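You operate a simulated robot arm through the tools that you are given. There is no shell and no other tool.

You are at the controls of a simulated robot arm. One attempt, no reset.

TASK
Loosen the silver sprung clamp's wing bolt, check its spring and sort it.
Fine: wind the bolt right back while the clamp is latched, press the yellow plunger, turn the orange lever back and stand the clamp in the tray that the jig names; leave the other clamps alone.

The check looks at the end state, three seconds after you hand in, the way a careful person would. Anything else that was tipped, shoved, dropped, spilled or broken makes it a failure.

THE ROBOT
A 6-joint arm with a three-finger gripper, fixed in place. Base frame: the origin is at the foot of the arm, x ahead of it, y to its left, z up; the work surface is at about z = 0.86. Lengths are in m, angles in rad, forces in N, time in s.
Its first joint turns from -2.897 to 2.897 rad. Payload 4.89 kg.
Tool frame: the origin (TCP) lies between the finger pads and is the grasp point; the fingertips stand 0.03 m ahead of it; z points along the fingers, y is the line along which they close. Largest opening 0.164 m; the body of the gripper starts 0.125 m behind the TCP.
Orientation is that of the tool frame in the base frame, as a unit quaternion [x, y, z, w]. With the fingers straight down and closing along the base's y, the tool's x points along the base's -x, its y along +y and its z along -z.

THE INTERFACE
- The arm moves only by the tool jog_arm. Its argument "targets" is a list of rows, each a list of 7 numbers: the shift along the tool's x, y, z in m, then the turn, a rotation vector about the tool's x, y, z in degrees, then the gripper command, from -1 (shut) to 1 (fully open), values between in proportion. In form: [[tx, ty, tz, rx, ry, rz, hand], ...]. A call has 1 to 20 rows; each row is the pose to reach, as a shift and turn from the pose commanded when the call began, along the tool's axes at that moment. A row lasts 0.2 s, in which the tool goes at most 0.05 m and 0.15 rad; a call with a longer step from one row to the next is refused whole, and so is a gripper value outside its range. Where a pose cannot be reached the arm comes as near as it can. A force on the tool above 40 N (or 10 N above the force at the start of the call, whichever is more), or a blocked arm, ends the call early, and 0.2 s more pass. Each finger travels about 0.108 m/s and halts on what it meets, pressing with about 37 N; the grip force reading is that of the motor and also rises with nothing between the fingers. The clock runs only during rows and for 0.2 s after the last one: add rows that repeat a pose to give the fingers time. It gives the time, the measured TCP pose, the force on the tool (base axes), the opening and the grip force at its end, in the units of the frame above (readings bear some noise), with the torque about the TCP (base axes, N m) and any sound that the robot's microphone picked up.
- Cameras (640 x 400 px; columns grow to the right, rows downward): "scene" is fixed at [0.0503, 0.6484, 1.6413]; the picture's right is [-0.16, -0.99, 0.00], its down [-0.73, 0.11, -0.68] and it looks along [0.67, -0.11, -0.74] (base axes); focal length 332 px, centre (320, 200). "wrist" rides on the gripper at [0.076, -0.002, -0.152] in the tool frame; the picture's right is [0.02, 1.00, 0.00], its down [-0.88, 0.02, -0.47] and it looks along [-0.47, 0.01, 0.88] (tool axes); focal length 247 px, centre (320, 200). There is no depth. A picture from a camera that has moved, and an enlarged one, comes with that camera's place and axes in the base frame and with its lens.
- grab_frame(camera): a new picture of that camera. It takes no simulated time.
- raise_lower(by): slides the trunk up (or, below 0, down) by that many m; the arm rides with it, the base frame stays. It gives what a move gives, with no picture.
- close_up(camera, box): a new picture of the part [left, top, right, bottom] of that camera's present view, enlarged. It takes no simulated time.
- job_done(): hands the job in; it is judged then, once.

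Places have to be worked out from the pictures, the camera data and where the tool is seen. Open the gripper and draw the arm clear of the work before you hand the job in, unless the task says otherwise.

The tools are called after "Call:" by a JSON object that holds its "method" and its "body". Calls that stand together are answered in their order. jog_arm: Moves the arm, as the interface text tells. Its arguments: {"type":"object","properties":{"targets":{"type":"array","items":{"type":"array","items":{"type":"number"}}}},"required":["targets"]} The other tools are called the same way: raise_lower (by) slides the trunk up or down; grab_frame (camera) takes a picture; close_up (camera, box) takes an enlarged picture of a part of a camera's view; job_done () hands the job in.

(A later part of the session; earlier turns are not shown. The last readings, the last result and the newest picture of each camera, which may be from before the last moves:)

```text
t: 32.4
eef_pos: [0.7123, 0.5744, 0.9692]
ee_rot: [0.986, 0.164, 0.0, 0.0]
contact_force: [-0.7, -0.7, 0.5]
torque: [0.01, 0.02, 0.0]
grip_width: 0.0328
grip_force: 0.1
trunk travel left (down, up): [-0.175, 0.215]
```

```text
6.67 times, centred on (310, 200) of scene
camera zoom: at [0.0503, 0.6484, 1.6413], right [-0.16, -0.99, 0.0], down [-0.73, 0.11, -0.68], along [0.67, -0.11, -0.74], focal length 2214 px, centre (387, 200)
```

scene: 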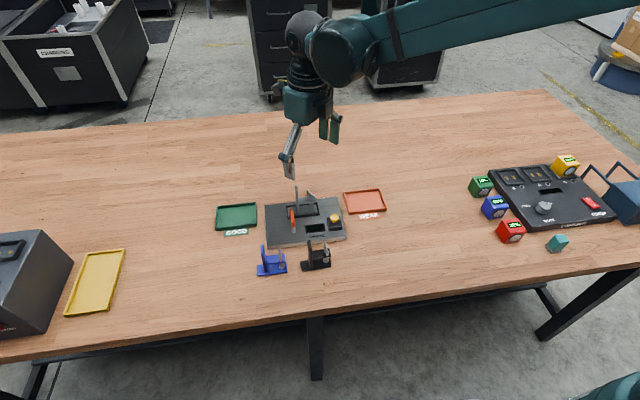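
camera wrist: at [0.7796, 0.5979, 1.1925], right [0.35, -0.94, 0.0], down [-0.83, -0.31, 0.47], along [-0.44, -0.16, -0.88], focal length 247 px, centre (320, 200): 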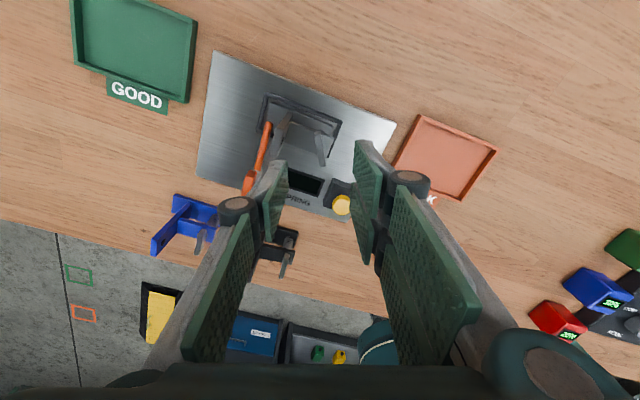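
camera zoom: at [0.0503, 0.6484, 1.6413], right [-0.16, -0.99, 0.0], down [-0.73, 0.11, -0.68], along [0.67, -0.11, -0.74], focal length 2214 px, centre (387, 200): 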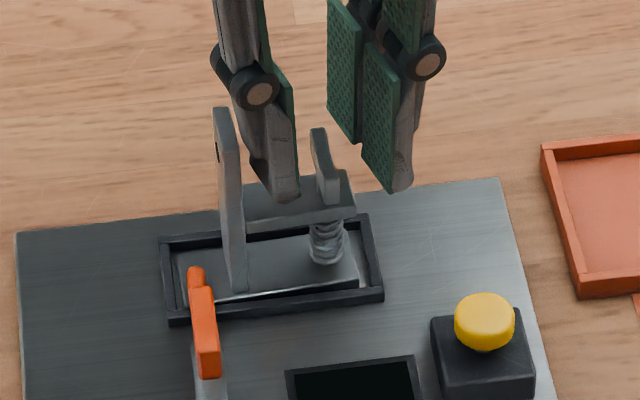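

The wing now stands near 182° (along x), about 150° from where it began. To check that it's truly at its stop, I'll regrip it flush (yaw ≈182°) and try turning further CCW while reading torque.

Call:
{"method": "jog_arm", "body": {"targets": [[0, 0, 0, 0, 0, 8.5, -0.6], [0, 0, 0, 0, 0, 17, -0.6], [0, 0, 0, 0, 0, 17, -1], [0, 0, 0, 0, 0, 17, -1], [0, 0, 0, 0, 0, 17, -1]]}}

Call:
{"method": "close_up", "body": {"camera": "wrist", "box": [250, 110, 390, 260]}}

```text
t: 33.6
eef_pos: [0.7123, 0.5751, 0.9712]
ee_rot: [1.0, 0.018, -0.001, 0.001]
contact_force: [0.6, -0.7, -1.3]
torque: [-0.04, 0.0, -0.02]
grip_width: 0.0063
grip_force: 36.8
trunk travel left (down, up): [-0.175, 0.215]
```

```text
2.67 times, centred on (320, 185) of wrist
camera zoom: at [0.7886, 0.5785, 1.1223], right [0.06, -1.0, 0.0], down [-0.88, -0.05, 0.47], along [-0.47, -0.03, -0.88], focal length 659 px, centre (320, 240)
```

zoom: 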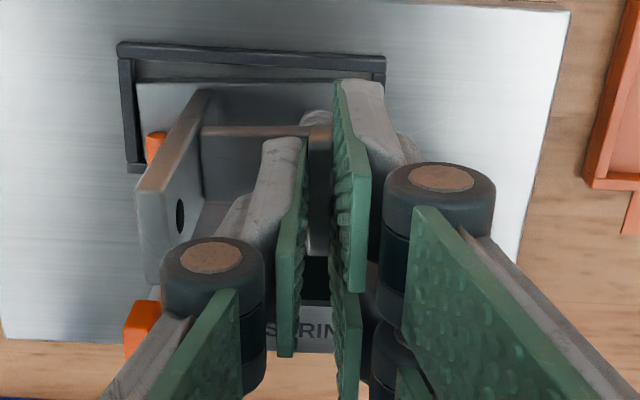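

Flush at yaw 182° with width 6.3 mm. I try turning 10° more CCW and read torque.

Call:
{"method": "jog_arm", "body": {"targets": [[0, 0, 0, 0, 0, -5, -1], [0, 0, 0, 0, 0, -10, -1], [0, 0, 0, 0, 0, -10, -1]]}}

Call:
{"method": "close_up", "body": {"camera": "wrist", "box": [250, 110, 390, 260]}}

```text
t: 34.4
eef_pos: [0.7136, 0.5736, 0.9708]
ee_rot: [0.995, 0.104, 0.0, 0.0]
contact_force: [16.4, 8.3, 8.9]
torque: [0.27, -1.36, -1.12]
grip_width: 0.0091
grip_force: 36.9
trunk travel left (down, up): [-0.175, 0.215]
```

```text
2.67 times, centred on (320, 185) of wrist
camera zoom: at [0.7876, 0.5916, 1.1225], right [0.23, -0.97, 0.0], down [-0.86, -0.2, 0.47], along [-0.46, -0.11, -0.88], focal length 659 px, centre (320, 240)
```

zoom: 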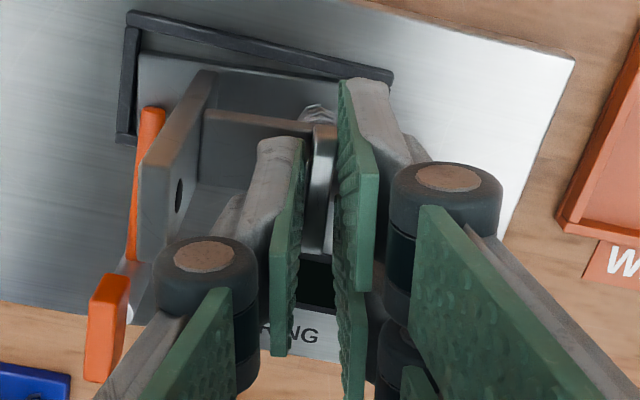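

A hard stop: the wing won't go past ≈183°, so the bolt seems fully wound back. I release, lift clear and compare the wing height with the initial view.

Call:
{"method": "jog_arm", "body": {"targets": [[0, 0, 0, 0, 0, 5, -0.75], [0, 0, 0, 0, 0, 8, -0.6], [0, 0, 0, 0, 0, 8, -0.6], [0, 0, -0.03, 0, 0, 8, -0.6], [0, 0, -0.07, 0, 0, 8, -0.6], [0, 0, -0.11, 0, 0, 8, -0.6], [0, 0, -0.12, 0, 0, 8, -0.6]]}}

Call:
{"method": "close_up", "body": {"camera": "scene", "box": [260, 180, 350, 250]}}

Call:
{"method": "close_up", "body": {"camera": "wrist", "box": [250, 60, 390, 200]}}

```text
t: 36.0
eef_pos: [0.7132, 0.5736, 1.0928]
ee_rot: [0.999, 0.035, 0.0, 0.0]
contact_force: [-0.9, -0.5, -0.6]
torque: [0.04, -0.02, 0.02]
grip_width: 0.0328
grip_force: 0.0
trunk travel left (down, up): [-0.175, 0.215]
```

```text
5.71 times, centred on (305, 215) of scene
camera zoom: at [0.0503, 0.6484, 1.6413], right [-0.16, -0.99, 0.0], down [-0.73, 0.11, -0.68], along [0.67, -0.11, -0.74], focal length 1898 px, centre (406, 114)
```

zoom: 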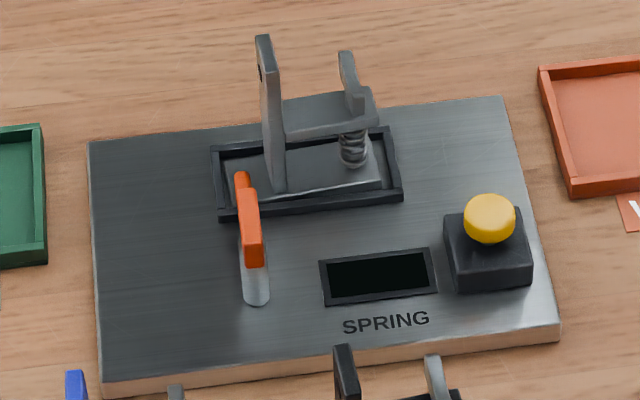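

```text
2.86 times, centred on (320, 130) of wrist
camera zoom: at [0.7887, 0.5804, 1.2433], right [0.09, -1.0, 0.0], down [-0.88, -0.08, 0.47], along [-0.47, -0.04, -0.88], focal length 706 px, centre (320, 400)
```

zoom: 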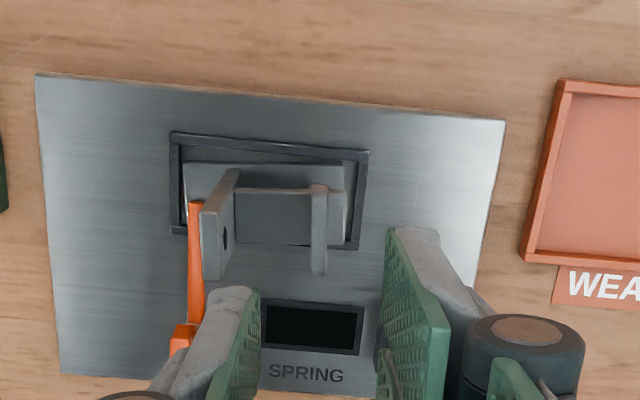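

The clamp has pivoted slightly in its nest but is still latched. I look more closely at the wing and bolt height.

Call:
{"method": "close_up", "body": {"camera": "scene", "box": [295, 182, 331, 214]}}

Call:
{"method": "close_up", "body": {"camera": "wrist", "box": [280, 100, 350, 170]}}

```text
12.50 times, centred on (313, 198) of scene
camera zoom: at [0.0503, 0.6484, 1.6413], right [-0.16, -0.99, 0.0], down [-0.73, 0.11, -0.68], along [0.67, -0.11, -0.74], focal length 4152 px, centre (408, 225)
```

zoom: 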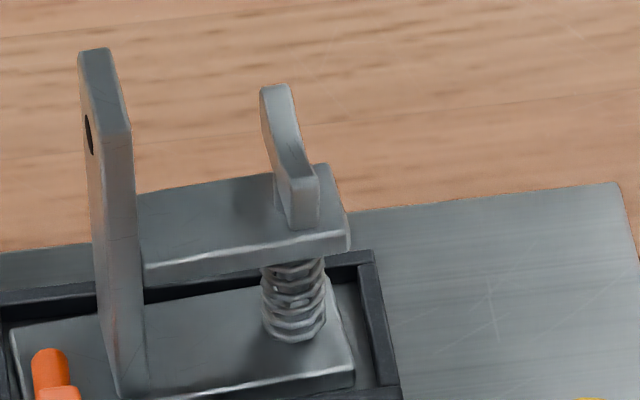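

```text
5.71 times, centred on (315, 135) of wrist
camera zoom: at [0.7887, 0.5804, 1.2433], right [0.09, -1.0, 0.0], down [-0.88, -0.08, 0.47], along [-0.47, -0.04, -0.88], focal length 1411 px, centre (349, 571)
```

zoom: 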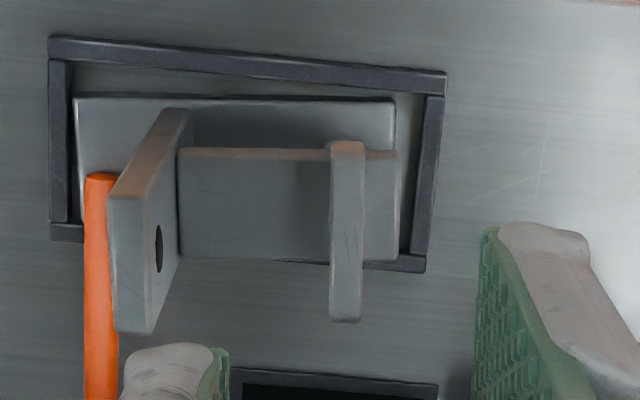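

I need to know whether the wing rose (loosened) or sank. I'll return to exactly the same front viewpoint as before for a direct pixel comparison; first rotate the tool back at height.

Call:
{"method": "jog_arm", "body": {"targets": [[0, 0, 0, 0, 0, 8.5, -0.39], [0, 0, 0, 0, 0, 17, -0.39], [0, 0, 0, 0, 0, 25.5, -0.39], [0, 0, 0, 0, 0, 34, -0.39], [0, 0, 0, 0, 0, 42.5, -0.39], [0, 0, 0, 0, 0, 51, -0.39], [0, 0, 0, 0, 0, 59.5, -0.39], [0, 0, 0, 0, 0, 68, -0.39], [0, 0, 0, 0, 0, 76.5, 0], [0, 0, 0, 0, 0, 85, 0.3], [0, 0, 0, 0, 0, 93.5, 0.6], [0, 0, 0, 0, 0, 102, 1], [0, 0, 0, 0, 0, 110.5, 1], [0, 0, 0, 0, 0, 119, 1], [0, 0, 0, 0, 0, 127.5, 1], [0, 0, 0, 0, 0, 136, 1], [0, 0, 0, 0, 0, 144.5, 1], [0, 0, 0, 0, 0, 153, 1], [0, 0, 0, 0, 0, 161.5, 1], [0, 0, 0, 0, 0, 170, 1]]}}

```text
t: 40.2
eef_pos: [0.7123, 0.5751, 1.0907]
ee_rot: [-0.121, 0.993, 0.0, 0.0]
contact_force: [0.3, 0.1, -0.4]
torque: [-0.02, -0.01, 0.0]
grip_width: 0.1641
grip_force: 0.2
trunk travel left (down, up): [-0.175, 0.215]
```

Call:
{"method": "jog_arm", "body": {"targets": [[0.0365, 0.0149, 0, 0, 0, 4, 1], [0.0729, 0.0298, 0, 0, 0, 8, 1], [0.1094, 0.0448, 0, 0, 0, 12, 1], [0.1458, 0.0597, 0, 0, 0, 13.9, 1], [0.1458, 0.0597, 0, 0, 0, 13.9, 1]]}}

```text
t: 41.4
eef_pos: [0.5556, 0.5959, 1.0912]
ee_rot: [0.001, 1.0, -0.001, 0.0]
contact_force: [-0.7, 0.2, 0.9]
torque: [0.06, -0.05, 0.0]
grip_width: 0.1638
grip_force: 0.1
trunk travel left (down, up): [-0.175, 0.215]
```

Now tilting 45° forward to the same viewpoint as before.

Call:
{"method": "jog_arm", "body": {"targets": [[0, 0, 0.01, 0, -7.5, 0, 1], [0, 0, 0.02, 0, -15, 0, 1], [0, 0, 0.03, 0, -22.5, 0, 1], [0, 0, 0.04, 0, -30, 0, 1], [0, 0, 0.05, 0, -37.5, 0, 1], [-0.0005, 0.0015, 0.0575, 0, -45, 0, 1], [-0.0005, 0.0015, 0.0575, 0, -45, 0, 1]]}}

Call:
{"method": "close_up", "body": {"camera": "wrist", "box": [210, 50, 430, 200]}}

Call:
{"method": "close_up", "body": {"camera": "wrist", "box": [275, 70, 375, 200]}}

```text
t: 43.0
eef_pos: [0.5573, 0.598, 1.0336]
ee_rot: [-0.001, 0.924, 0.0, 0.383]
contact_force: [-0.8, 0.8, 0.6]
torque: [-0.04, -0.02, -0.03]
grip_width: 0.1641
grip_force: 0.1
trunk travel left (down, up): [-0.175, 0.215]
```

```text
2.67 times, centred on (320, 125) of wrist
camera zoom: at [0.3954, 0.5964, 1.0857], right [-0.02, 1.0, -0.02], down [0.29, 0.02, 0.96], along [0.96, 0.01, -0.29], focal length 659 px, centre (320, 400)
```

zoom: 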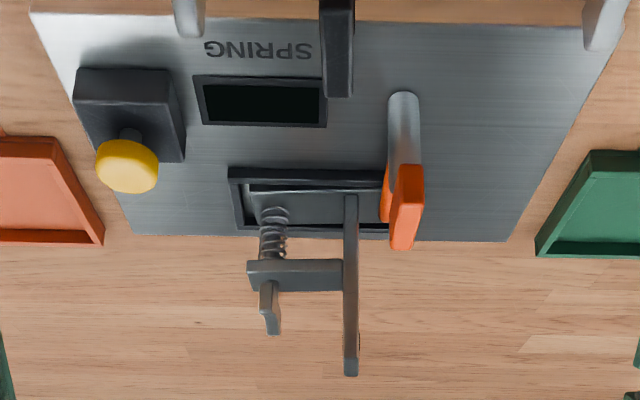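

```text
3.08 times, centred on (325, 135) of wrist
camera zoom: at [0.3954, 0.5964, 1.0857], right [-0.02, 1.0, -0.02], down [0.29, 0.02, 0.96], along [0.96, 0.01, -0.29], focal length 760 px, centre (305, 400)
```

zoom: 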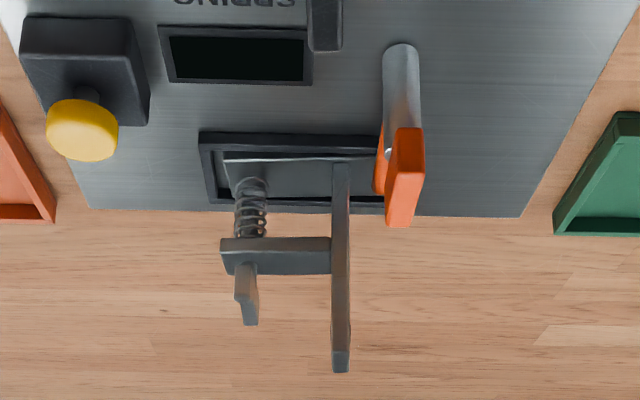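

I zoom in strongly to see the gap between the wing's underside and the arm of the clamp.

Call:
{"method": "close_up", "body": {"camera": "wrist", "box": [290, 120, 340, 180]}}

Call:
{"method": "close_up", "body": {"camera": "wrist", "box": [240, 0, 520, 95]}}

```text
6.67 times, centred on (315, 150) of wrist
camera zoom: at [0.3954, 0.5964, 1.0857], right [-0.02, 1.0, -0.02], down [0.29, 0.02, 0.96], along [0.96, 0.01, -0.29], focal length 1646 px, centre (353, 533)
```

zoom: 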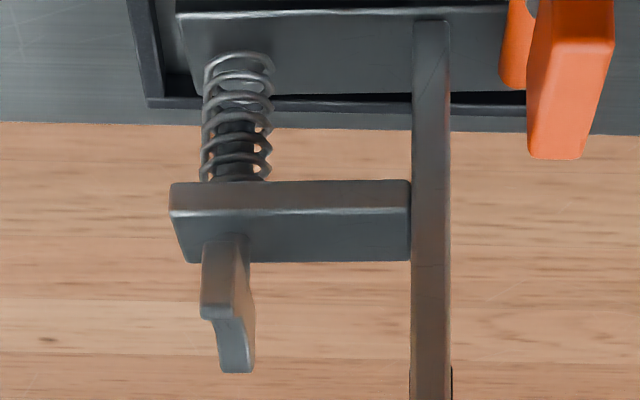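

```text
2.29 times, centred on (380, 48) of wrist
camera zoom: at [0.3954, 0.5964, 1.0857], right [-0.02, 1.0, -0.02], down [0.29, 0.02, 0.96], along [0.96, 0.01, -0.29], focal length 564 px, centre (183, 549)
```

zoom: 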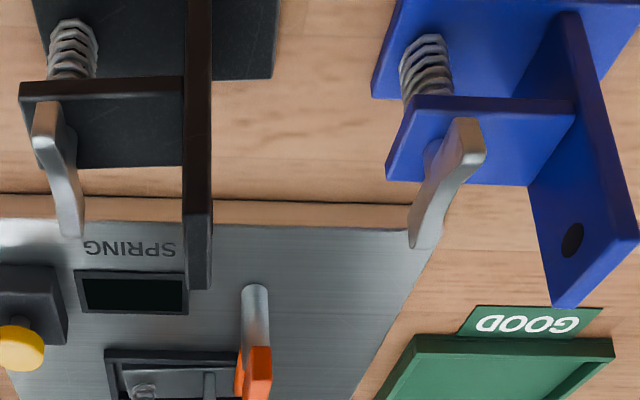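

The wing stands square to the arm at a hard stop, ~150° from its start, turned in the loosening (CCW) sense. Next, the plunger: cap ≈ (0.639, 0.515), top z ≈ 0.918. I return to tool-down above it and close the fingers.

Call:
{"method": "jog_arm", "body": {"targets": [[-0.0132, -0.0138, 0.0061, 0, 7.5, 0, 0.6], [-0.0263, -0.0277, 0.0122, 0, 15, 0, 0.2], [-0.0395, -0.0415, 0.0183, 0, 22.5, 0, -0.2], [-0.0527, -0.0553, 0.0243, 0, 30, 0, -0.6], [-0.0658, -0.0692, 0.0304, 0, 37.5, 0, -1], [-0.079, -0.083, 0.0365, 0, 45, 0, -1], [-0.079, -0.083, 0.0365, 0, 45, 0, -1], [-0.079, -0.083, 0.0365, 0, 45, 0, -1]]}}

Call:
{"method": "grab_frame", "body": {"camera": "wrist"}}

Call:
{"method": "close_up", "body": {"camera": "wrist", "box": [250, 60, 430, 230]}}

```text
t: 44.8
eef_pos: [0.6398, 0.5147, 1.0631]
ee_rot: [-0.001, 1.0, 0.0, 0.0]
contact_force: [1.3, 1.0, 0.1]
torque: [0.02, 0.05, 0.0]
grip_width: 0.0001
grip_force: 37.0
trunk travel left (down, up): [-0.175, 0.215]
```

```text
taken
camera wrist: at [0.5634, 0.5132, 1.2154], right [-0.02, 1.0, 0.0], down [0.88, 0.02, 0.47], along [0.47, 0.01, -0.88], focal length 247 px, centre (320, 200)
```

wrist: 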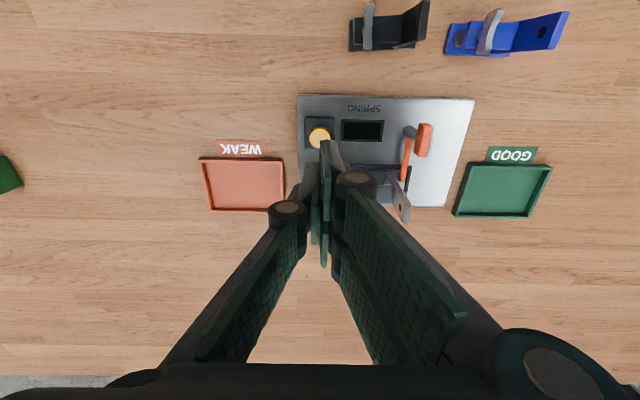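

```text
2.35 times, centred on (340, 145) of wrist
camera zoom: at [0.5634, 0.5132, 1.2154], right [-0.02, 1.0, 0.0], down [0.88, 0.02, 0.47], along [0.47, 0.01, -0.88], focal length 581 px, centre (273, 329)
```

zoom: 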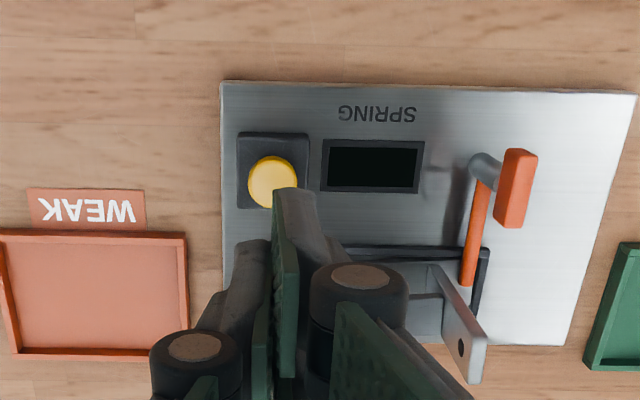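

Cap centre ≈ (0.638, 0.514) — right under the fingers. I descend to just above the cap, then creep.

Call:
{"method": "jog_arm", "body": {"targets": [[0.001, 0, 0.03, 0, 0, 0, -1], [0.0015, 0, 0.06, 0, 0, 0, -1], [0.0015, 0, 0.09, 0, 0, 0, -1], [0.0015, 0, 0.103, 0, 0, 0, -1], [0.0015, 0, 0.103, 0, 0, 0, -1]]}}

Call:
{"method": "close_up", "body": {"camera": "scene", "box": [260, 170, 370, 250]}}

```text
t: 46.0
eef_pos: [0.6379, 0.5166, 0.9604]
ee_rot: [-0.001, 1.0, -0.001, 0.0]
contact_force: [0.6, 0.6, -0.1]
torque: [-0.06, 0.05, 0.01]
grip_width: 0.0002
grip_force: 37.1
trunk travel left (down, up): [-0.175, 0.215]
```

```text
5.00 times, centred on (315, 210) of scene
camera zoom: at [0.0503, 0.6484, 1.6413], right [-0.16, -0.99, 0.0], down [-0.73, 0.11, -0.68], along [0.67, -0.11, -0.74], focal length 1661 px, centre (345, 150)
```

zoom: 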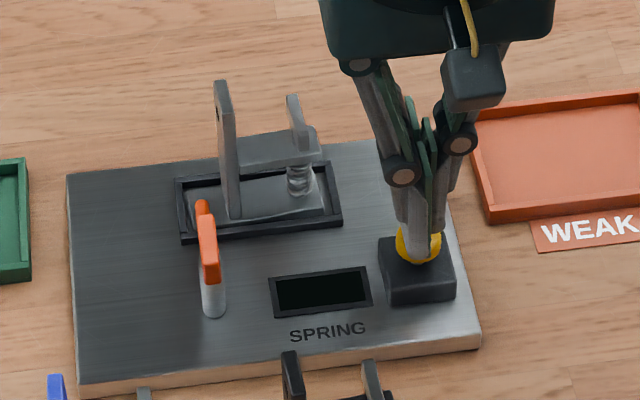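

Fingers are right above the cap. I creep downward in small steps and hold, watching force and the display.

Call:
{"method": "jog_arm", "body": {"targets": [[0, 0, 0.004, 0, 0, 0, -1], [0, 0, 0.008, 0, 0, 0, -1], [0, 0, 0.011, 0, 0, 0, -1], [0, 0, 0.014, 0, 0, 0, -1], [0, 0, 0.017, 0, 0, 0, -1], [0, 0, 0.017, 0, 0, 0, -1]]}}

Call:
{"method": "close_up", "body": {"camera": "scene", "box": [260, 170, 370, 250]}}

```text
t: 47.4
eef_pos: [0.6376, 0.5154, 0.944]
ee_rot: [-0.001, 1.0, 0.0, -0.001]
contact_force: [0.4, 0.7, 0.2]
torque: [-0.01, -0.01, 0.04]
grip_width: 0.0
grip_force: 36.8
trunk travel left (down, up): [-0.175, 0.215]
```

```text
5.00 times, centred on (315, 210) of scene
camera zoom: at [0.0503, 0.6484, 1.6413], right [-0.16, -0.99, 0.0], down [-0.73, 0.11, -0.68], along [0.67, -0.11, -0.74], focal length 1661 px, centre (345, 150)
```

zoom: 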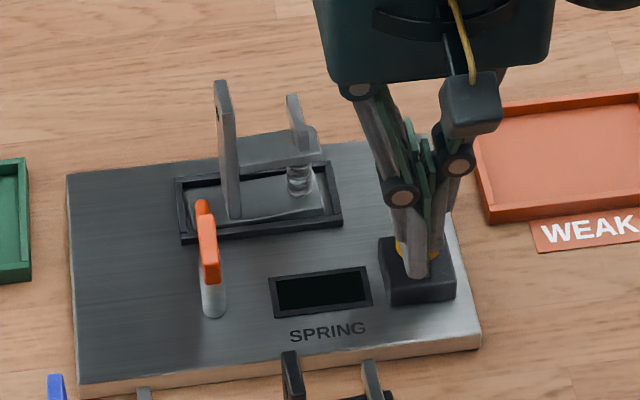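

No contact yet (tips at 0.914). I continue creeping.

Call:
{"method": "jog_arm", "body": {"targets": [[0, 0, 0.003, 0, 0, 0, -1], [0, 0, 0.006, 0, 0, 0, -1], [0, 0, 0.009, 0, 0, 0, -1], [0, 0, 0.009, 0, 0, 0, -1]]}}

Call:
{"method": "close_up", "body": {"camera": "scene", "box": [260, 170, 370, 250]}}

```text
t: 48.4
eef_pos: [0.6375, 0.5149, 0.9358]
ee_rot: [0.0, 1.0, 0.0, -0.001]
contact_force: [-0.1, -0.5, 4.2]
torque: [0.0, 0.01, -0.02]
grip_width: 0.0058
grip_force: 45.2
trunk travel left (down, up): [-0.175, 0.215]
heard: click
```

```text
5.00 times, centred on (315, 210) of scene
camera zoom: at [0.0503, 0.6484, 1.6413], right [-0.16, -0.99, 0.0], down [-0.73, 0.11, -0.68], along [0.67, -0.11, -0.74], focal length 1661 px, centre (345, 150)
```

zoom: 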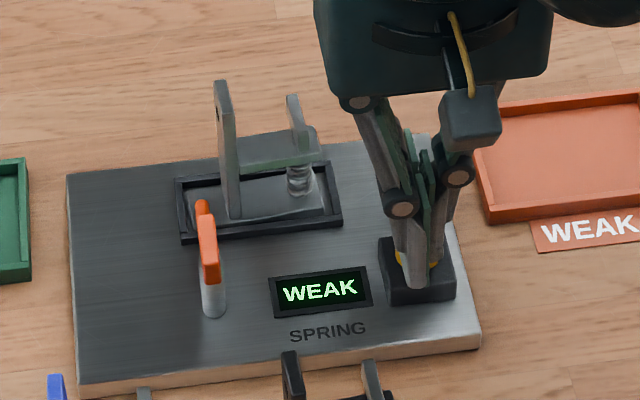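

A click was heard and the display reads WEAK, so the clamp goes to the WEAK tray. I lift off the plunger and move above the orange lever's handle, partly opening the fingers.

Call:
{"method": "jog_arm", "body": {"targets": [[0, 0, -0.03, 0, 0, 0, -1], [0, 0, -0.07, 0, 0, 0, -1], [0, 0, -0.115, 0, 0, 0, -0.8], [0.001, 0.04, -0.115, 0, 0, 0, -0.6], [0.002, 0.08, -0.115, 0, 0, 0, -0.4], [0.0025, 0.118, -0.115, 0, 0, 0, -0.4], [0.0025, 0.118, -0.115, 0, 0, 0, -0.4]]}}

Call:
{"method": "close_up", "body": {"camera": "wrist", "box": [230, 70, 410, 250]}}

Call:
{"method": "close_up", "body": {"camera": "scene", "box": [260, 170, 370, 250]}}

```text
t: 50.0
eef_pos: [0.635, 0.6344, 1.0482]
ee_rot: [-0.001, 1.0, 0.0, 0.0]
contact_force: [0.7, 0.5, -0.9]
torque: [-0.11, 0.06, 0.0]
grip_width: 0.0492
grip_force: 0.3
trunk travel left (down, up): [-0.175, 0.215]
```

```text
2.22 times, centred on (320, 160) of wrist
camera zoom: at [0.5581, 0.6322, 1.2], right [-0.02, 1.0, 0.0], down [0.88, 0.02, 0.47], along [0.47, 0.01, -0.88], focal length 549 px, centre (320, 289)
```

zoom: 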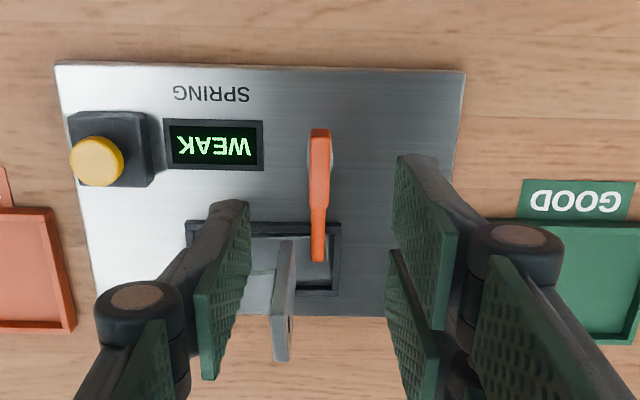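

```text
5.00 times, centred on (315, 210) of scene
camera zoom: at [0.0503, 0.6484, 1.6413], right [-0.16, -0.99, 0.0], down [-0.73, 0.11, -0.68], along [0.67, -0.11, -0.74], focal length 1661 px, centre (345, 150)
```

zoom: 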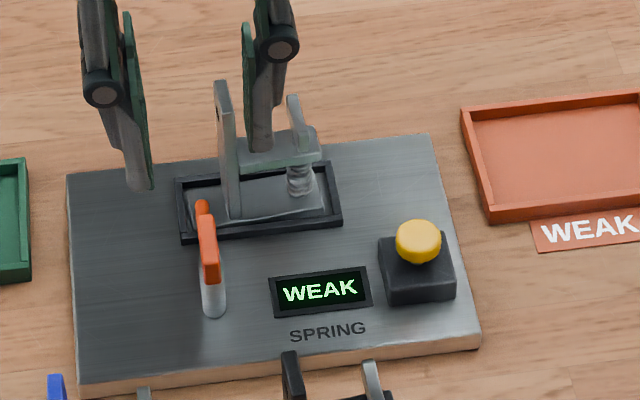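

The gripper is centred on the lever handle (x 0.615–0.655, y 0.635). I descend so the tips reach z ≈ 0.915 and close on the handle.

Call:
{"method": "jog_arm", "body": {"targets": [[0, 0, 0.035, 0, 0, 0, -0.4], [0, 0, 0.07, 0, 0, 0, -0.4], [0, 0, 0.09, 0, 0, 0, -0.4], [0, 0, 0.103, 0, 0, 0, -0.4], [0, 0, 0.103, 0, 0, 0, -0.4]]}}

Call:
{"method": "close_up", "body": {"camera": "wrist", "box": [230, 70, 410, 250]}}

Call:
{"method": "close_up", "body": {"camera": "scene", "box": [260, 170, 370, 250]}}

```text
t: 51.2
eef_pos: [0.6347, 0.6333, 0.9455]
ee_rot: [-0.001, 1.0, 0.0, 0.0]
contact_force: [0.6, 0.0, -0.6]
torque: [-0.01, 0.05, -0.03]
grip_width: 0.0491
grip_force: 0.0
trunk travel left (down, up): [-0.175, 0.215]
```

```text
2.22 times, centred on (320, 160) of wrist
camera zoom: at [0.5579, 0.6314, 1.0975], right [-0.02, 1.0, 0.0], down [0.88, 0.02, 0.47], along [0.47, 0.01, -0.88], focal length 549 px, centre (320, 289)
```

zoom: 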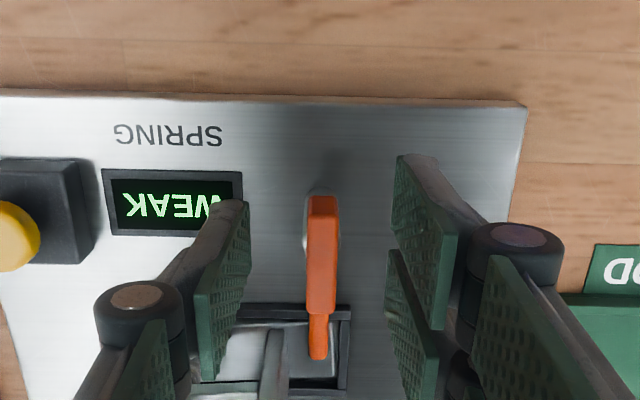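

```text
5.00 times, centred on (315, 210) of scene
camera zoom: at [0.0503, 0.6484, 1.6413], right [-0.16, -0.99, 0.0], down [-0.73, 0.11, -0.68], along [0.67, -0.11, -0.74], focal length 1661 px, centre (345, 150)
```

zoom: 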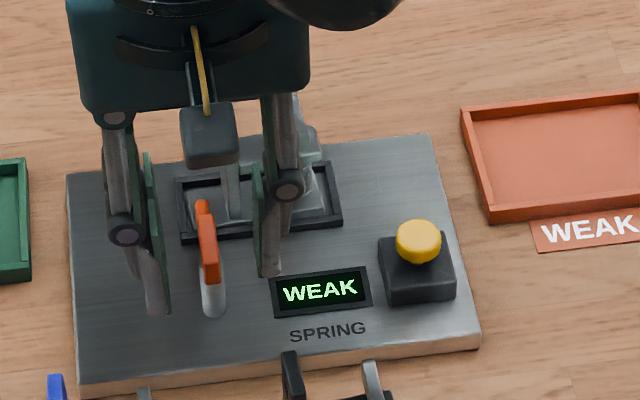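

Handle sits between the pads. I close on it.

Call:
{"method": "jog_arm", "body": {"targets": [[0, 0, 0, 0, 0, 0, -1], [0, 0, 0, 0, 0, 0, -1], [0, 0, 0, 0, 0, 0, -1], [0, 0, 0, 0, 0, 0, -1]]}}

Call:
{"method": "close_up", "body": {"camera": "wrist", "box": [230, 70, 410, 250]}}

```text
t: 52.2
eef_pos: [0.634, 0.6334, 0.9464]
ee_rot: [-0.001, 1.0, 0.0, 0.0]
contact_force: [3.0, 0.8, -2.9]
torque: [0.01, -0.15, -0.01]
grip_width: 0.0123
grip_force: 45.1
trunk travel left (down, up): [-0.175, 0.215]
```

```text
2.22 times, centred on (320, 160) of wrist
camera zoom: at [0.5581, 0.6314, 1.0976], right [-0.02, 1.0, 0.0], down [0.88, 0.02, 0.47], along [0.47, 0.01, -0.88], focal length 549 px, centre (320, 289)
```

zoom: 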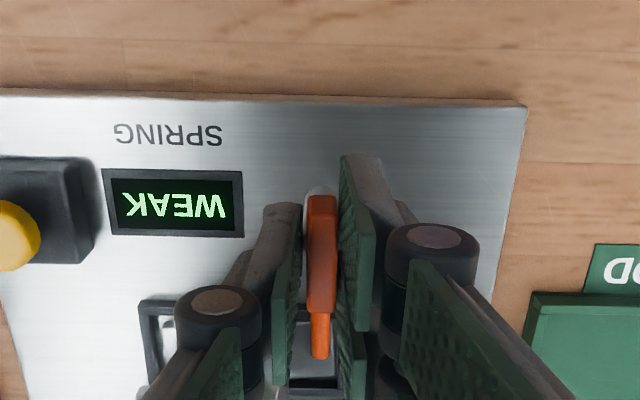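

Gripped at 12.3 mm. I turn the lever CCW (tongue swinging toward +y, away from the clamp), 24° first, reading torque.

Call:
{"method": "jog_arm", "body": {"targets": [[0, 0, 0, 0, 0, -8, -1], [0, 0, 0, 0, 0, -16, -1], [0, 0, 0, 0, 0, -24, -1]]}}

Call:
{"method": "close_up", "body": {"camera": "wrist", "box": [230, 70, 410, 250]}}

Call:
{"method": "close_up", "body": {"camera": "scene", "box": [260, 170, 370, 250]}}

```text
t: 53.0
eef_pos: [0.6346, 0.6337, 0.9459]
ee_rot: [-0.21, 0.978, 0.0, 0.0]
contact_force: [3.6, 0.2, -9.1]
torque: [0.0, -0.49, 0.0]
grip_width: 0.0122
grip_force: 44.5
trunk travel left (down, up): [-0.175, 0.215]
```

```text
2.22 times, centred on (320, 160) of wrist
camera zoom: at [0.5659, 0.6004, 1.0976], right [-0.43, 0.9, 0.0], down [0.8, 0.38, 0.47], along [0.43, 0.2, -0.88], focal length 549 px, centre (320, 289)
```

zoom: 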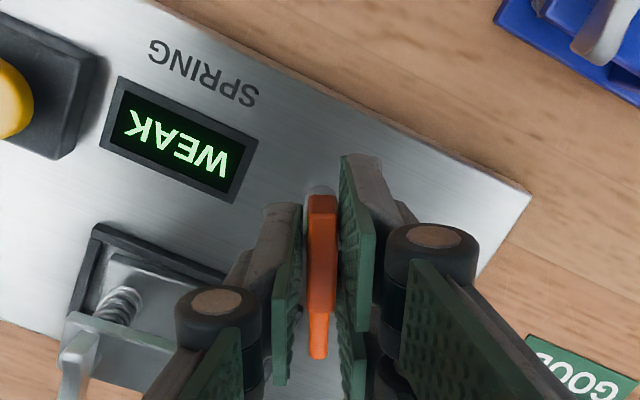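

```text
5.00 times, centred on (315, 210) of scene
camera zoom: at [0.0503, 0.6484, 1.6413], right [-0.16, -0.99, 0.0], down [-0.73, 0.11, -0.68], along [0.67, -0.11, -0.74], focal length 1661 px, centre (345, 150)
```

zoom: 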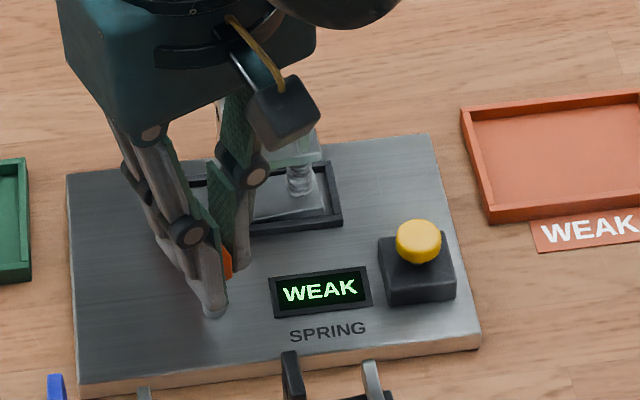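

The lever turns freely. I continue CCW to about 90°.

Call:
{"method": "jog_arm", "body": {"targets": [[0, 0, 0, 0, 0, -8, -1], [0, 0, 0, 0, 0, -16, -1], [0, 0, 0, 0, 0, -24, -1], [0, 0, 0, 0, 0, -32, -1], [0, 0, 0, 0, 0, -40, -1], [0, 0, 0, 0, 0, -48, -1], [0, 0, 0, 0, 0, -56, -1], [0, 0, 0, 0, 0, -64, -1]]}}

Call:
{"method": "close_up", "body": {"camera": "wrist", "box": [230, 70, 410, 250]}}

Call:
{"method": "close_up", "body": {"camera": "scene", "box": [260, 170, 370, 250]}}

```text
t: 54.8
eef_pos: [0.6344, 0.6339, 0.9474]
ee_rot: [-0.696, 0.718, 0.0, 0.001]
contact_force: [19.3, 7.5, -6.5]
torque: [0.41, -0.63, 0.02]
grip_width: 0.0121
grip_force: 45.0
trunk travel left (down, up): [-0.175, 0.215]
```

```text
2.22 times, centred on (320, 160) of wrist
camera zoom: at [0.6347, 0.5572, 1.0976], right [-1.0, 0.01, 0.0], down [0.01, 0.88, 0.47], along [0.0, 0.47, -0.88], focal length 549 px, centre (320, 289)
```

zoom: 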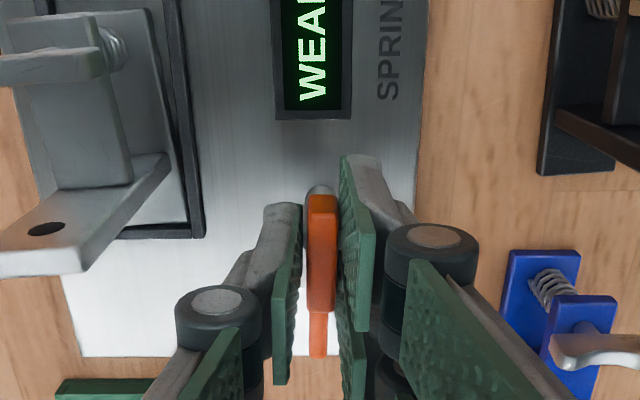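

```text
5.00 times, centred on (315, 210) of scene
camera zoom: at [0.0503, 0.6484, 1.6413], right [-0.16, -0.99, 0.0], down [-0.73, 0.11, -0.68], along [0.67, -0.11, -0.74], focal length 1661 px, centre (345, 150)
```

zoom: 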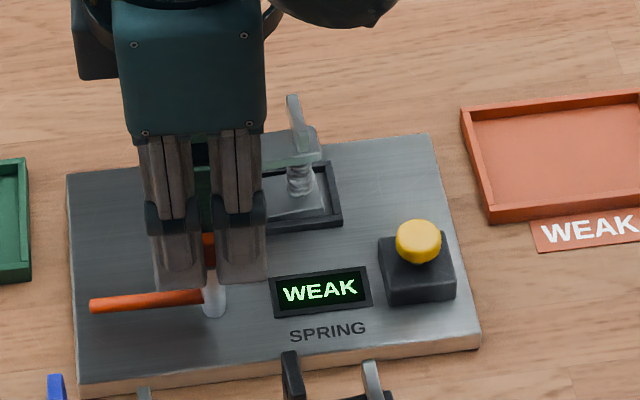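

The lever has swung ~88° with no rotational stop yet; some sideways force builds from a small centre offset. I ease 1 mm and keep turning gently to feel for the end stop.

Call:
{"method": "jog_arm", "body": {"targets": [[0, -0.001, 0, 0, 0, -4, -1], [0, -0.001, 0, 0, 0, -12, -1], [0, -0.001, 0, 0, 0, -20, -1]]}}

Call:
{"method": "close_up", "body": {"camera": "wrist", "box": [230, 70, 410, 250]}}

Call:
{"method": "close_up", "body": {"camera": "scene", "box": [260, 170, 370, 250]}}

```text
t: 55.6
eef_pos: [0.6348, 0.633, 0.9463]
ee_rot: [0.81, -0.587, 0.0, 0.001]
contact_force: [-11.4, -11.9, -14.0]
torque: [-0.4, 0.17, -1.75]
grip_width: 0.0179
grip_force: 45.1
trunk travel left (down, up): [-0.175, 0.215]
```

```text
2.22 times, centred on (320, 160) of wrist
camera zoom: at [0.6603, 0.5606, 1.0978], right [-0.94, -0.33, 0.0], down [-0.29, 0.83, 0.47], along [-0.16, 0.44, -0.88], focal length 549 px, centre (320, 289)
```

zoom: 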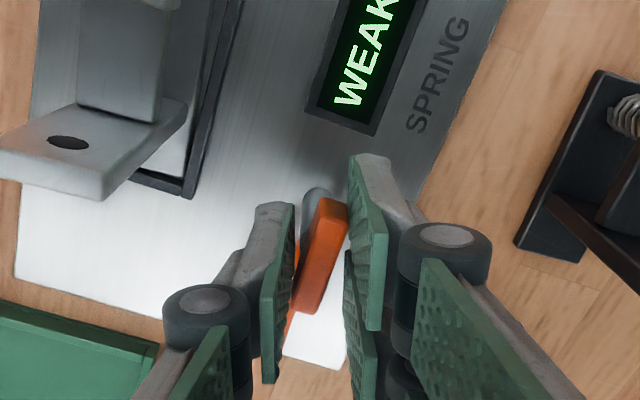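

```text
5.00 times, centred on (315, 210) of scene
camera zoom: at [0.0503, 0.6484, 1.6413], right [-0.16, -0.99, 0.0], down [-0.73, 0.11, -0.68], along [0.67, -0.11, -0.74], focal length 1661 px, centre (345, 150)
```

zoom: 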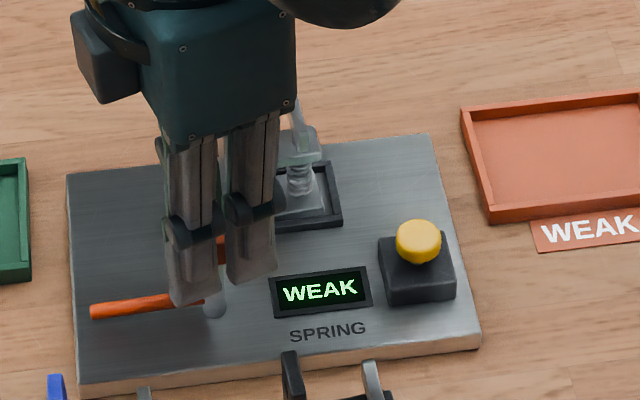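

The lever reached its stop (torque −1.75 N·m, at about 90°). I open the gripper and lift clear.

Call:
{"method": "jog_arm", "body": {"targets": [[0, 0, 0, 0, 0, 6, -0.6], [0, 0, 0, 0, 0, 12, -0.4], [0, 0, 0, 0, 0, 12, -0.4], [0, 0, -0.03, 0, 0, 12, -0.4], [0, 0, -0.07, 0, 0, 12, -0.4], [0, 0, -0.11, 0, 0, 12, -0.4], [0, 0, -0.12, 0, 0, 12, -0.4]]}}

Call:
{"method": "grab_frame", "body": {"camera": "wrist"}}

Call:
{"method": "close_up", "body": {"camera": "scene", "box": [260, 170, 370, 250]}}

```text
t: 57.2
eef_pos: [0.6362, 0.6345, 1.0669]
ee_rot: [0.744, -0.668, 0.0, 0.0]
contact_force: [0.2, -0.5, 0.4]
torque: [0.04, -0.02, 0.0]
grip_width: 0.0491
grip_force: 0.1
trunk travel left (down, up): [-0.175, 0.215]
```

```text
taken
camera wrist: at [0.6452, 0.5577, 1.2186], right [-0.99, -0.13, 0.0], down [-0.11, 0.87, 0.47], along [-0.06, 0.47, -0.88], focal length 247 px, centre (320, 200)
```

wrist: 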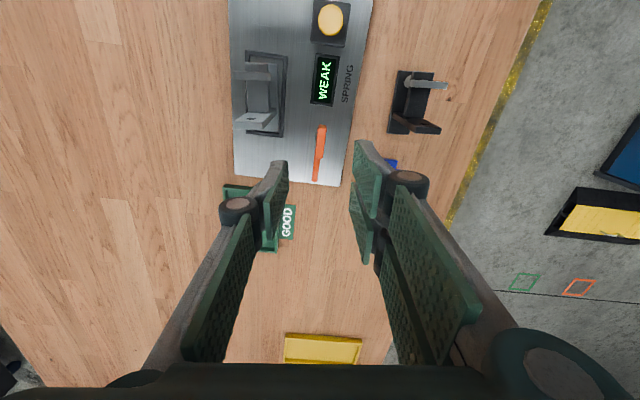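

```text
5.00 times, centred on (315, 210) of scene
camera zoom: at [0.0503, 0.6484, 1.6413], right [-0.16, -0.99, 0.0], down [-0.73, 0.11, -0.68], along [0.67, -0.11, -0.74], focal length 1661 px, centre (345, 150)
```

zoom: 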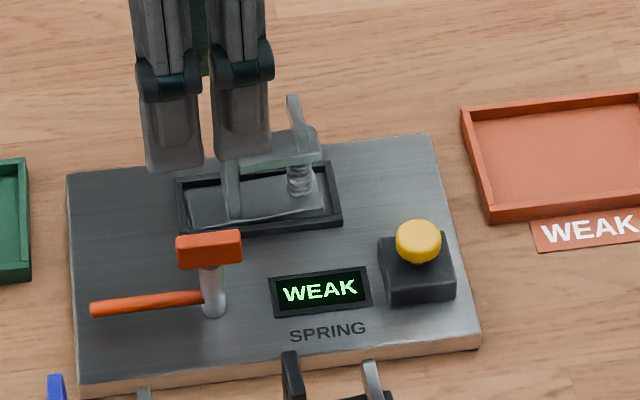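

The lever is fully back and the tongue is clear of the clamp. Next I'll lift the clamp by its upright; I rotate back to yaw 0 above it for a precise look.

Call:
{"method": "jog_arm", "body": {"targets": [[0.0024, -0.0053, 0, 0, 0, 8, -0.4], [0.0048, -0.0106, 0, 0, 0, 16, -0.4], [0.0072, -0.0158, 0, 0, 0, 24, -0.4], [0.0096, -0.0211, 0, 0, 0, 32, -0.4], [0.012, -0.0264, 0, 0, 0, 40, -0.4], [0.0144, -0.0317, 0, 0, 0, 48, -0.4], [0.0168, -0.0369, 0, 0, 0, 56, -0.4], [0.0192, -0.0422, 0, 0, 0, 64, -0.4], [0.0216, -0.0475, 0, 0, 0, 72, -0.4], [0.024, -0.0528, 0, 0, 0, 80, -0.4], [0.0264, -0.058, 0, 0, 0, 88, -0.4], [0.0288, -0.0633, 0, 0, 0, 96, -0.4], [0.0288, -0.0633, 0, 0, 0, 96.2, -0.4]]}}

Call:
{"method": "close_up", "body": {"camera": "wrist", "box": [240, 90, 400, 250]}}

Call:
{"method": "close_up", "body": {"camera": "wrist", "box": [280, 100, 360, 190]}}

```text
t: 60.0
eef_pos: [0.7034, 0.6108, 1.0657]
ee_rot: [0.001, 1.0, 0.0, 0.0]
contact_force: [0.6, 0.5, -0.2]
torque: [-0.03, 0.03, 0.01]
grip_width: 0.0495
grip_force: 0.1
trunk travel left (down, up): [-0.175, 0.215]
```

```text
2.50 times, centred on (320, 170) of wrist
camera zoom: at [0.6253, 0.6098, 1.2181], right [-0.02, 1.0, 0.0], down [0.88, 0.02, 0.47], along [0.47, 0.01, -0.88], focal length 617 px, centre (320, 275)
```

zoom: 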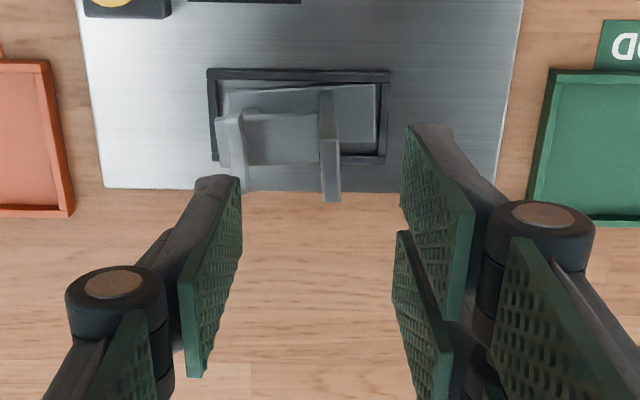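

```text
4.44 times, centred on (320, 145) of wrist
camera zoom: at [0.6253, 0.6098, 1.2181], right [-0.02, 1.0, 0.0], down [0.88, 0.02, 0.47], along [0.47, 0.01, -0.88], focal length 1098 px, centre (320, 444)
```

zoom: 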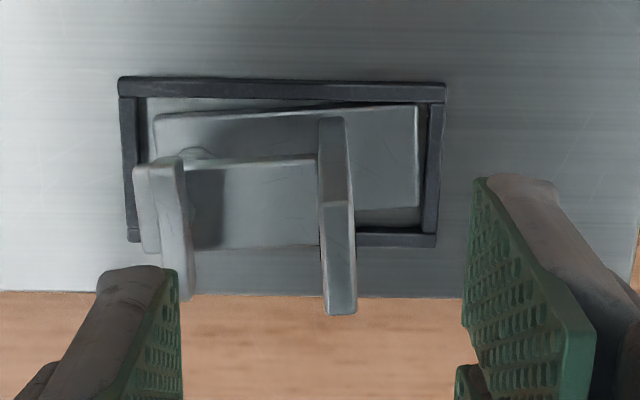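

Upright top centre ≈ (0.705, 0.6155), turned ~3° CCW; wing is at y≈0.577, leaving a 31 mm gap for the single finger. I align yaw by 3°, narrow to 30 mm and check before descending.

Call:
{"method": "jog_arm", "body": {"targets": [[-0.0016, 0.0047, 0, 0, 0, -3, -0.634], [-0.0016, 0.0047, 0, 0, 0, -3, -0.634], [-0.0016, 0.0047, 0.025, 0, 0, -3, -0.634], [-0.0016, 0.0047, 0.04, 0, 0, -3, -0.634], [-0.0016, 0.0047, 0.04, 0, 0, -3, -0.634]]}}

Call:
{"method": "close_up", "body": {"camera": "wrist", "box": [240, 90, 400, 250]}}

Call:
{"method": "close_up", "body": {"camera": "scene", "box": [270, 150, 350, 230]}}

```text
t: 61.2
eef_pos: [0.7036, 0.6162, 1.0256]
ee_rot: [-0.025, 1.0, 0.001, 0.0]
contact_force: [-0.2, 0.1, 0.5]
torque: [0.0, 0.04, -0.01]
grip_width: 0.0301
grip_force: 0.0
trunk travel left (down, up): [-0.175, 0.215]
```

```text
2.50 times, centred on (320, 170) of wrist
camera zoom: at [0.6267, 0.6106, 1.1774], right [-0.07, 1.0, 0.0], down [0.88, 0.06, 0.47], along [0.47, 0.03, -0.88], focal length 617 px, centre (320, 275)
```

zoom: 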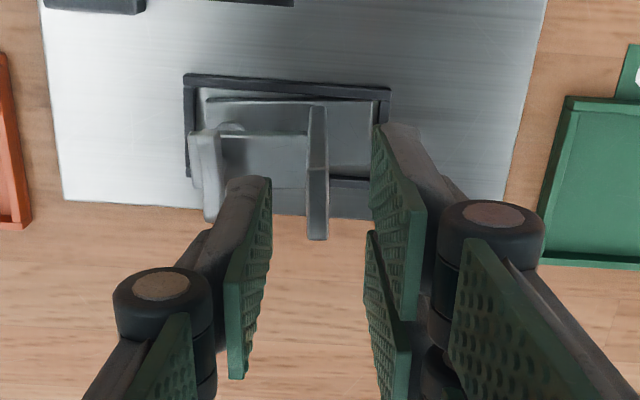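

```text
5.00 times, centred on (310, 190) of scene
camera zoom: at [0.0503, 0.6484, 1.6413], right [-0.16, -0.99, 0.0], down [-0.73, 0.11, -0.68], along [0.67, -0.11, -0.74], focal length 1661 px, centre (370, 250)
```

zoom: 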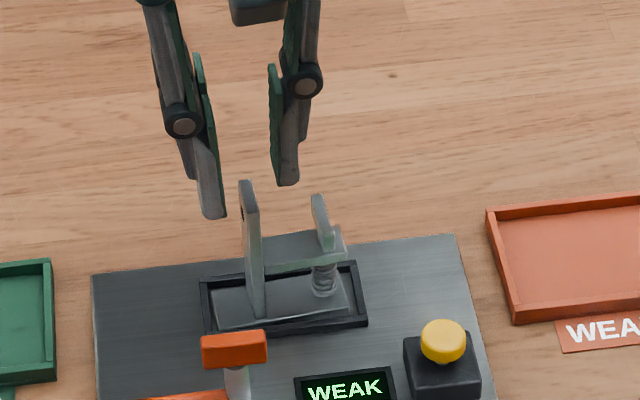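

Alignment is good: upright midway between the pads and parallel to them, wing clear of the single finger. I descend to TCP z ≈ 0.969 and close.

Call:
{"method": "jog_arm", "body": {"targets": [[0, 0, 0.02, 0, 0, 0, -0.634], [0, 0, 0.04, 0, 0, 0, -0.634], [0, 0, 0.056, 0, 0, 0, -0.634], [0, 0, 0.056, 0, 0, 0, -0.634]]}}

Call:
{"method": "close_up", "body": {"camera": "wrist", "box": [240, 90, 400, 250]}}

Call:
{"method": "close_up", "body": {"camera": "scene", "box": [270, 160, 350, 240]}}

```text
t: 62.2
eef_pos: [0.7026, 0.6165, 0.9698]
ee_rot: [-0.025, 1.0, 0.0, 0.0]
contact_force: [-0.2, 0.9, -0.6]
torque: [-0.03, 0.03, 0.02]
grip_width: 0.0297
grip_force: 0.1
trunk travel left (down, up): [-0.175, 0.215]
```

```text
2.50 times, centred on (320, 170) of wrist
camera zoom: at [0.6259, 0.6106, 1.1216], right [-0.07, 1.0, 0.0], down [0.88, 0.06, 0.47], along [0.47, 0.03, -0.88], focal length 617 px, centre (320, 275)
```

zoom: 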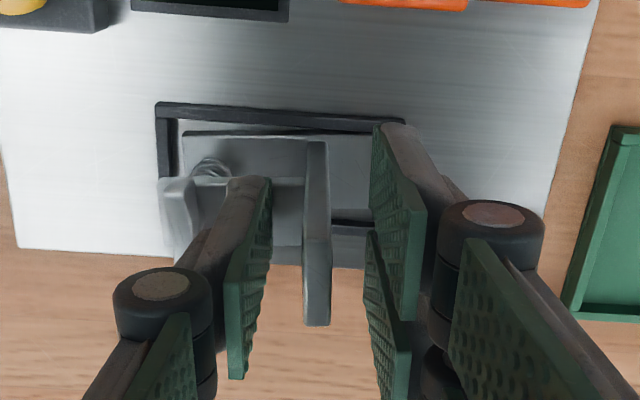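

```text
5.00 times, centred on (310, 200) of scene
camera zoom: at [0.0503, 0.6484, 1.6413], right [-0.16, -0.99, 0.0], down [-0.73, 0.11, -0.68], along [0.67, -0.11, -0.74], focal length 1661 px, centre (370, 200)
```

zoom: 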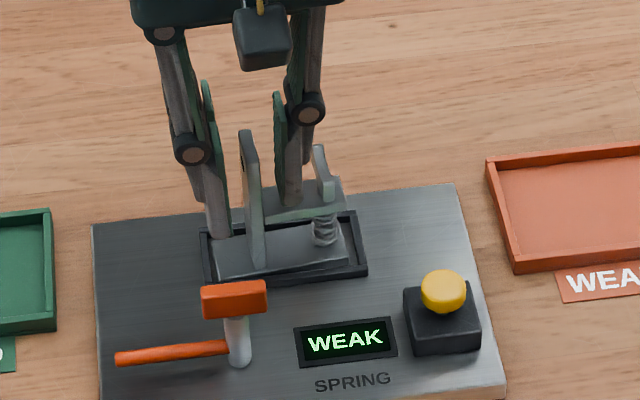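

Upright is between the pads, nothing touched. I close the grip.

Call:
{"method": "jog_arm", "body": {"targets": [[0, 0, 0, 0, 0, 0, -1], [0, 0, 0, 0, 0, 0, -1], [0, 0, 0, 0, 0, 0, -1]]}}

Call:
{"method": "close_up", "body": {"camera": "wrist", "box": [240, 90, 400, 250]}}

```text
t: 63.0
eef_pos: [0.702, 0.6173, 0.9696]
ee_rot: [-0.026, 1.0, 0.0, -0.001]
contact_force: [-1.4, 0.2, -0.4]
torque: [0.03, 0.0, -0.02]
grip_width: 0.0076
grip_force: 37.3
trunk travel left (down, up): [-0.175, 0.215]
```

```text
2.50 times, centred on (320, 170) of wrist
camera zoom: at [0.6258, 0.6105, 1.1218], right [-0.07, 1.0, 0.0], down [0.88, 0.06, 0.47], along [0.47, 0.03, -0.88], focal length 617 px, centre (320, 275)
```

zoom: 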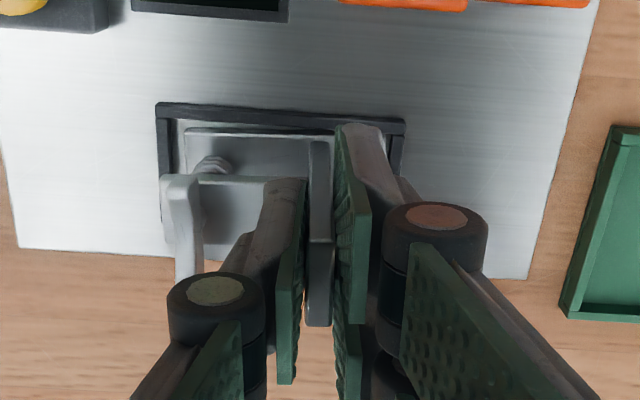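

Gripped on the 7.6 mm upright. I lift slowly straight up.

Call:
{"method": "jog_arm", "body": {"targets": [[0, 0, -0.005, 0, 0, 0, -1], [0, 0, -0.012, 0, 0, 0, -1], [0, 0, -0.025, 0, 0, 0, -1], [0, 0, -0.045, 0, 0, 0, -1], [0, 0, -0.07, 0, 0, 0, -1], [0, 0, -0.1, 0, 0, 0, -1], [0, 0, -0.1, 0, 0, 0, -1]]}}

Call:
{"method": "grab_frame", "body": {"camera": "wrist"}}

Call:
{"method": "close_up", "body": {"camera": "scene", "box": [250, 130, 400, 250]}}

```text
t: 64.6
eef_pos: [0.7021, 0.6157, 1.0698]
ee_rot: [-0.026, 1.0, 0.0, 0.0]
contact_force: [-0.2, -0.5, -1.9]
torque: [0.05, -0.03, -0.01]
grip_width: 0.0075
grip_force: 36.9
trunk travel left (down, up): [-0.175, 0.215]
```

```text
taken
camera wrist: at [0.6265, 0.6099, 1.2222], right [-0.07, 1.0, 0.0], down [0.88, 0.06, 0.47], along [0.47, 0.03, -0.88], focal length 247 px, centre (320, 200)
```

wrist: 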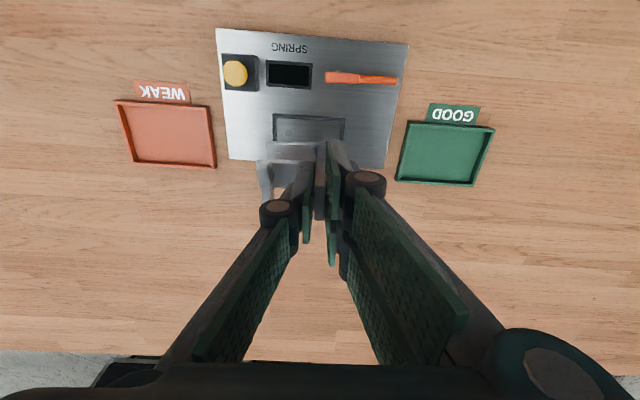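

```text
3.33 times, centred on (325, 190) of scene
camera zoom: at [0.0503, 0.6484, 1.6413], right [-0.16, -0.99, 0.0], down [-0.73, 0.11, -0.68], along [0.67, -0.11, -0.74], focal length 1107 px, centre (303, 233)
```

zoom: 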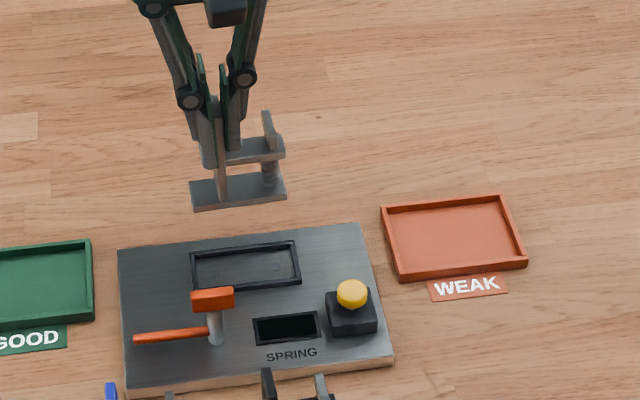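

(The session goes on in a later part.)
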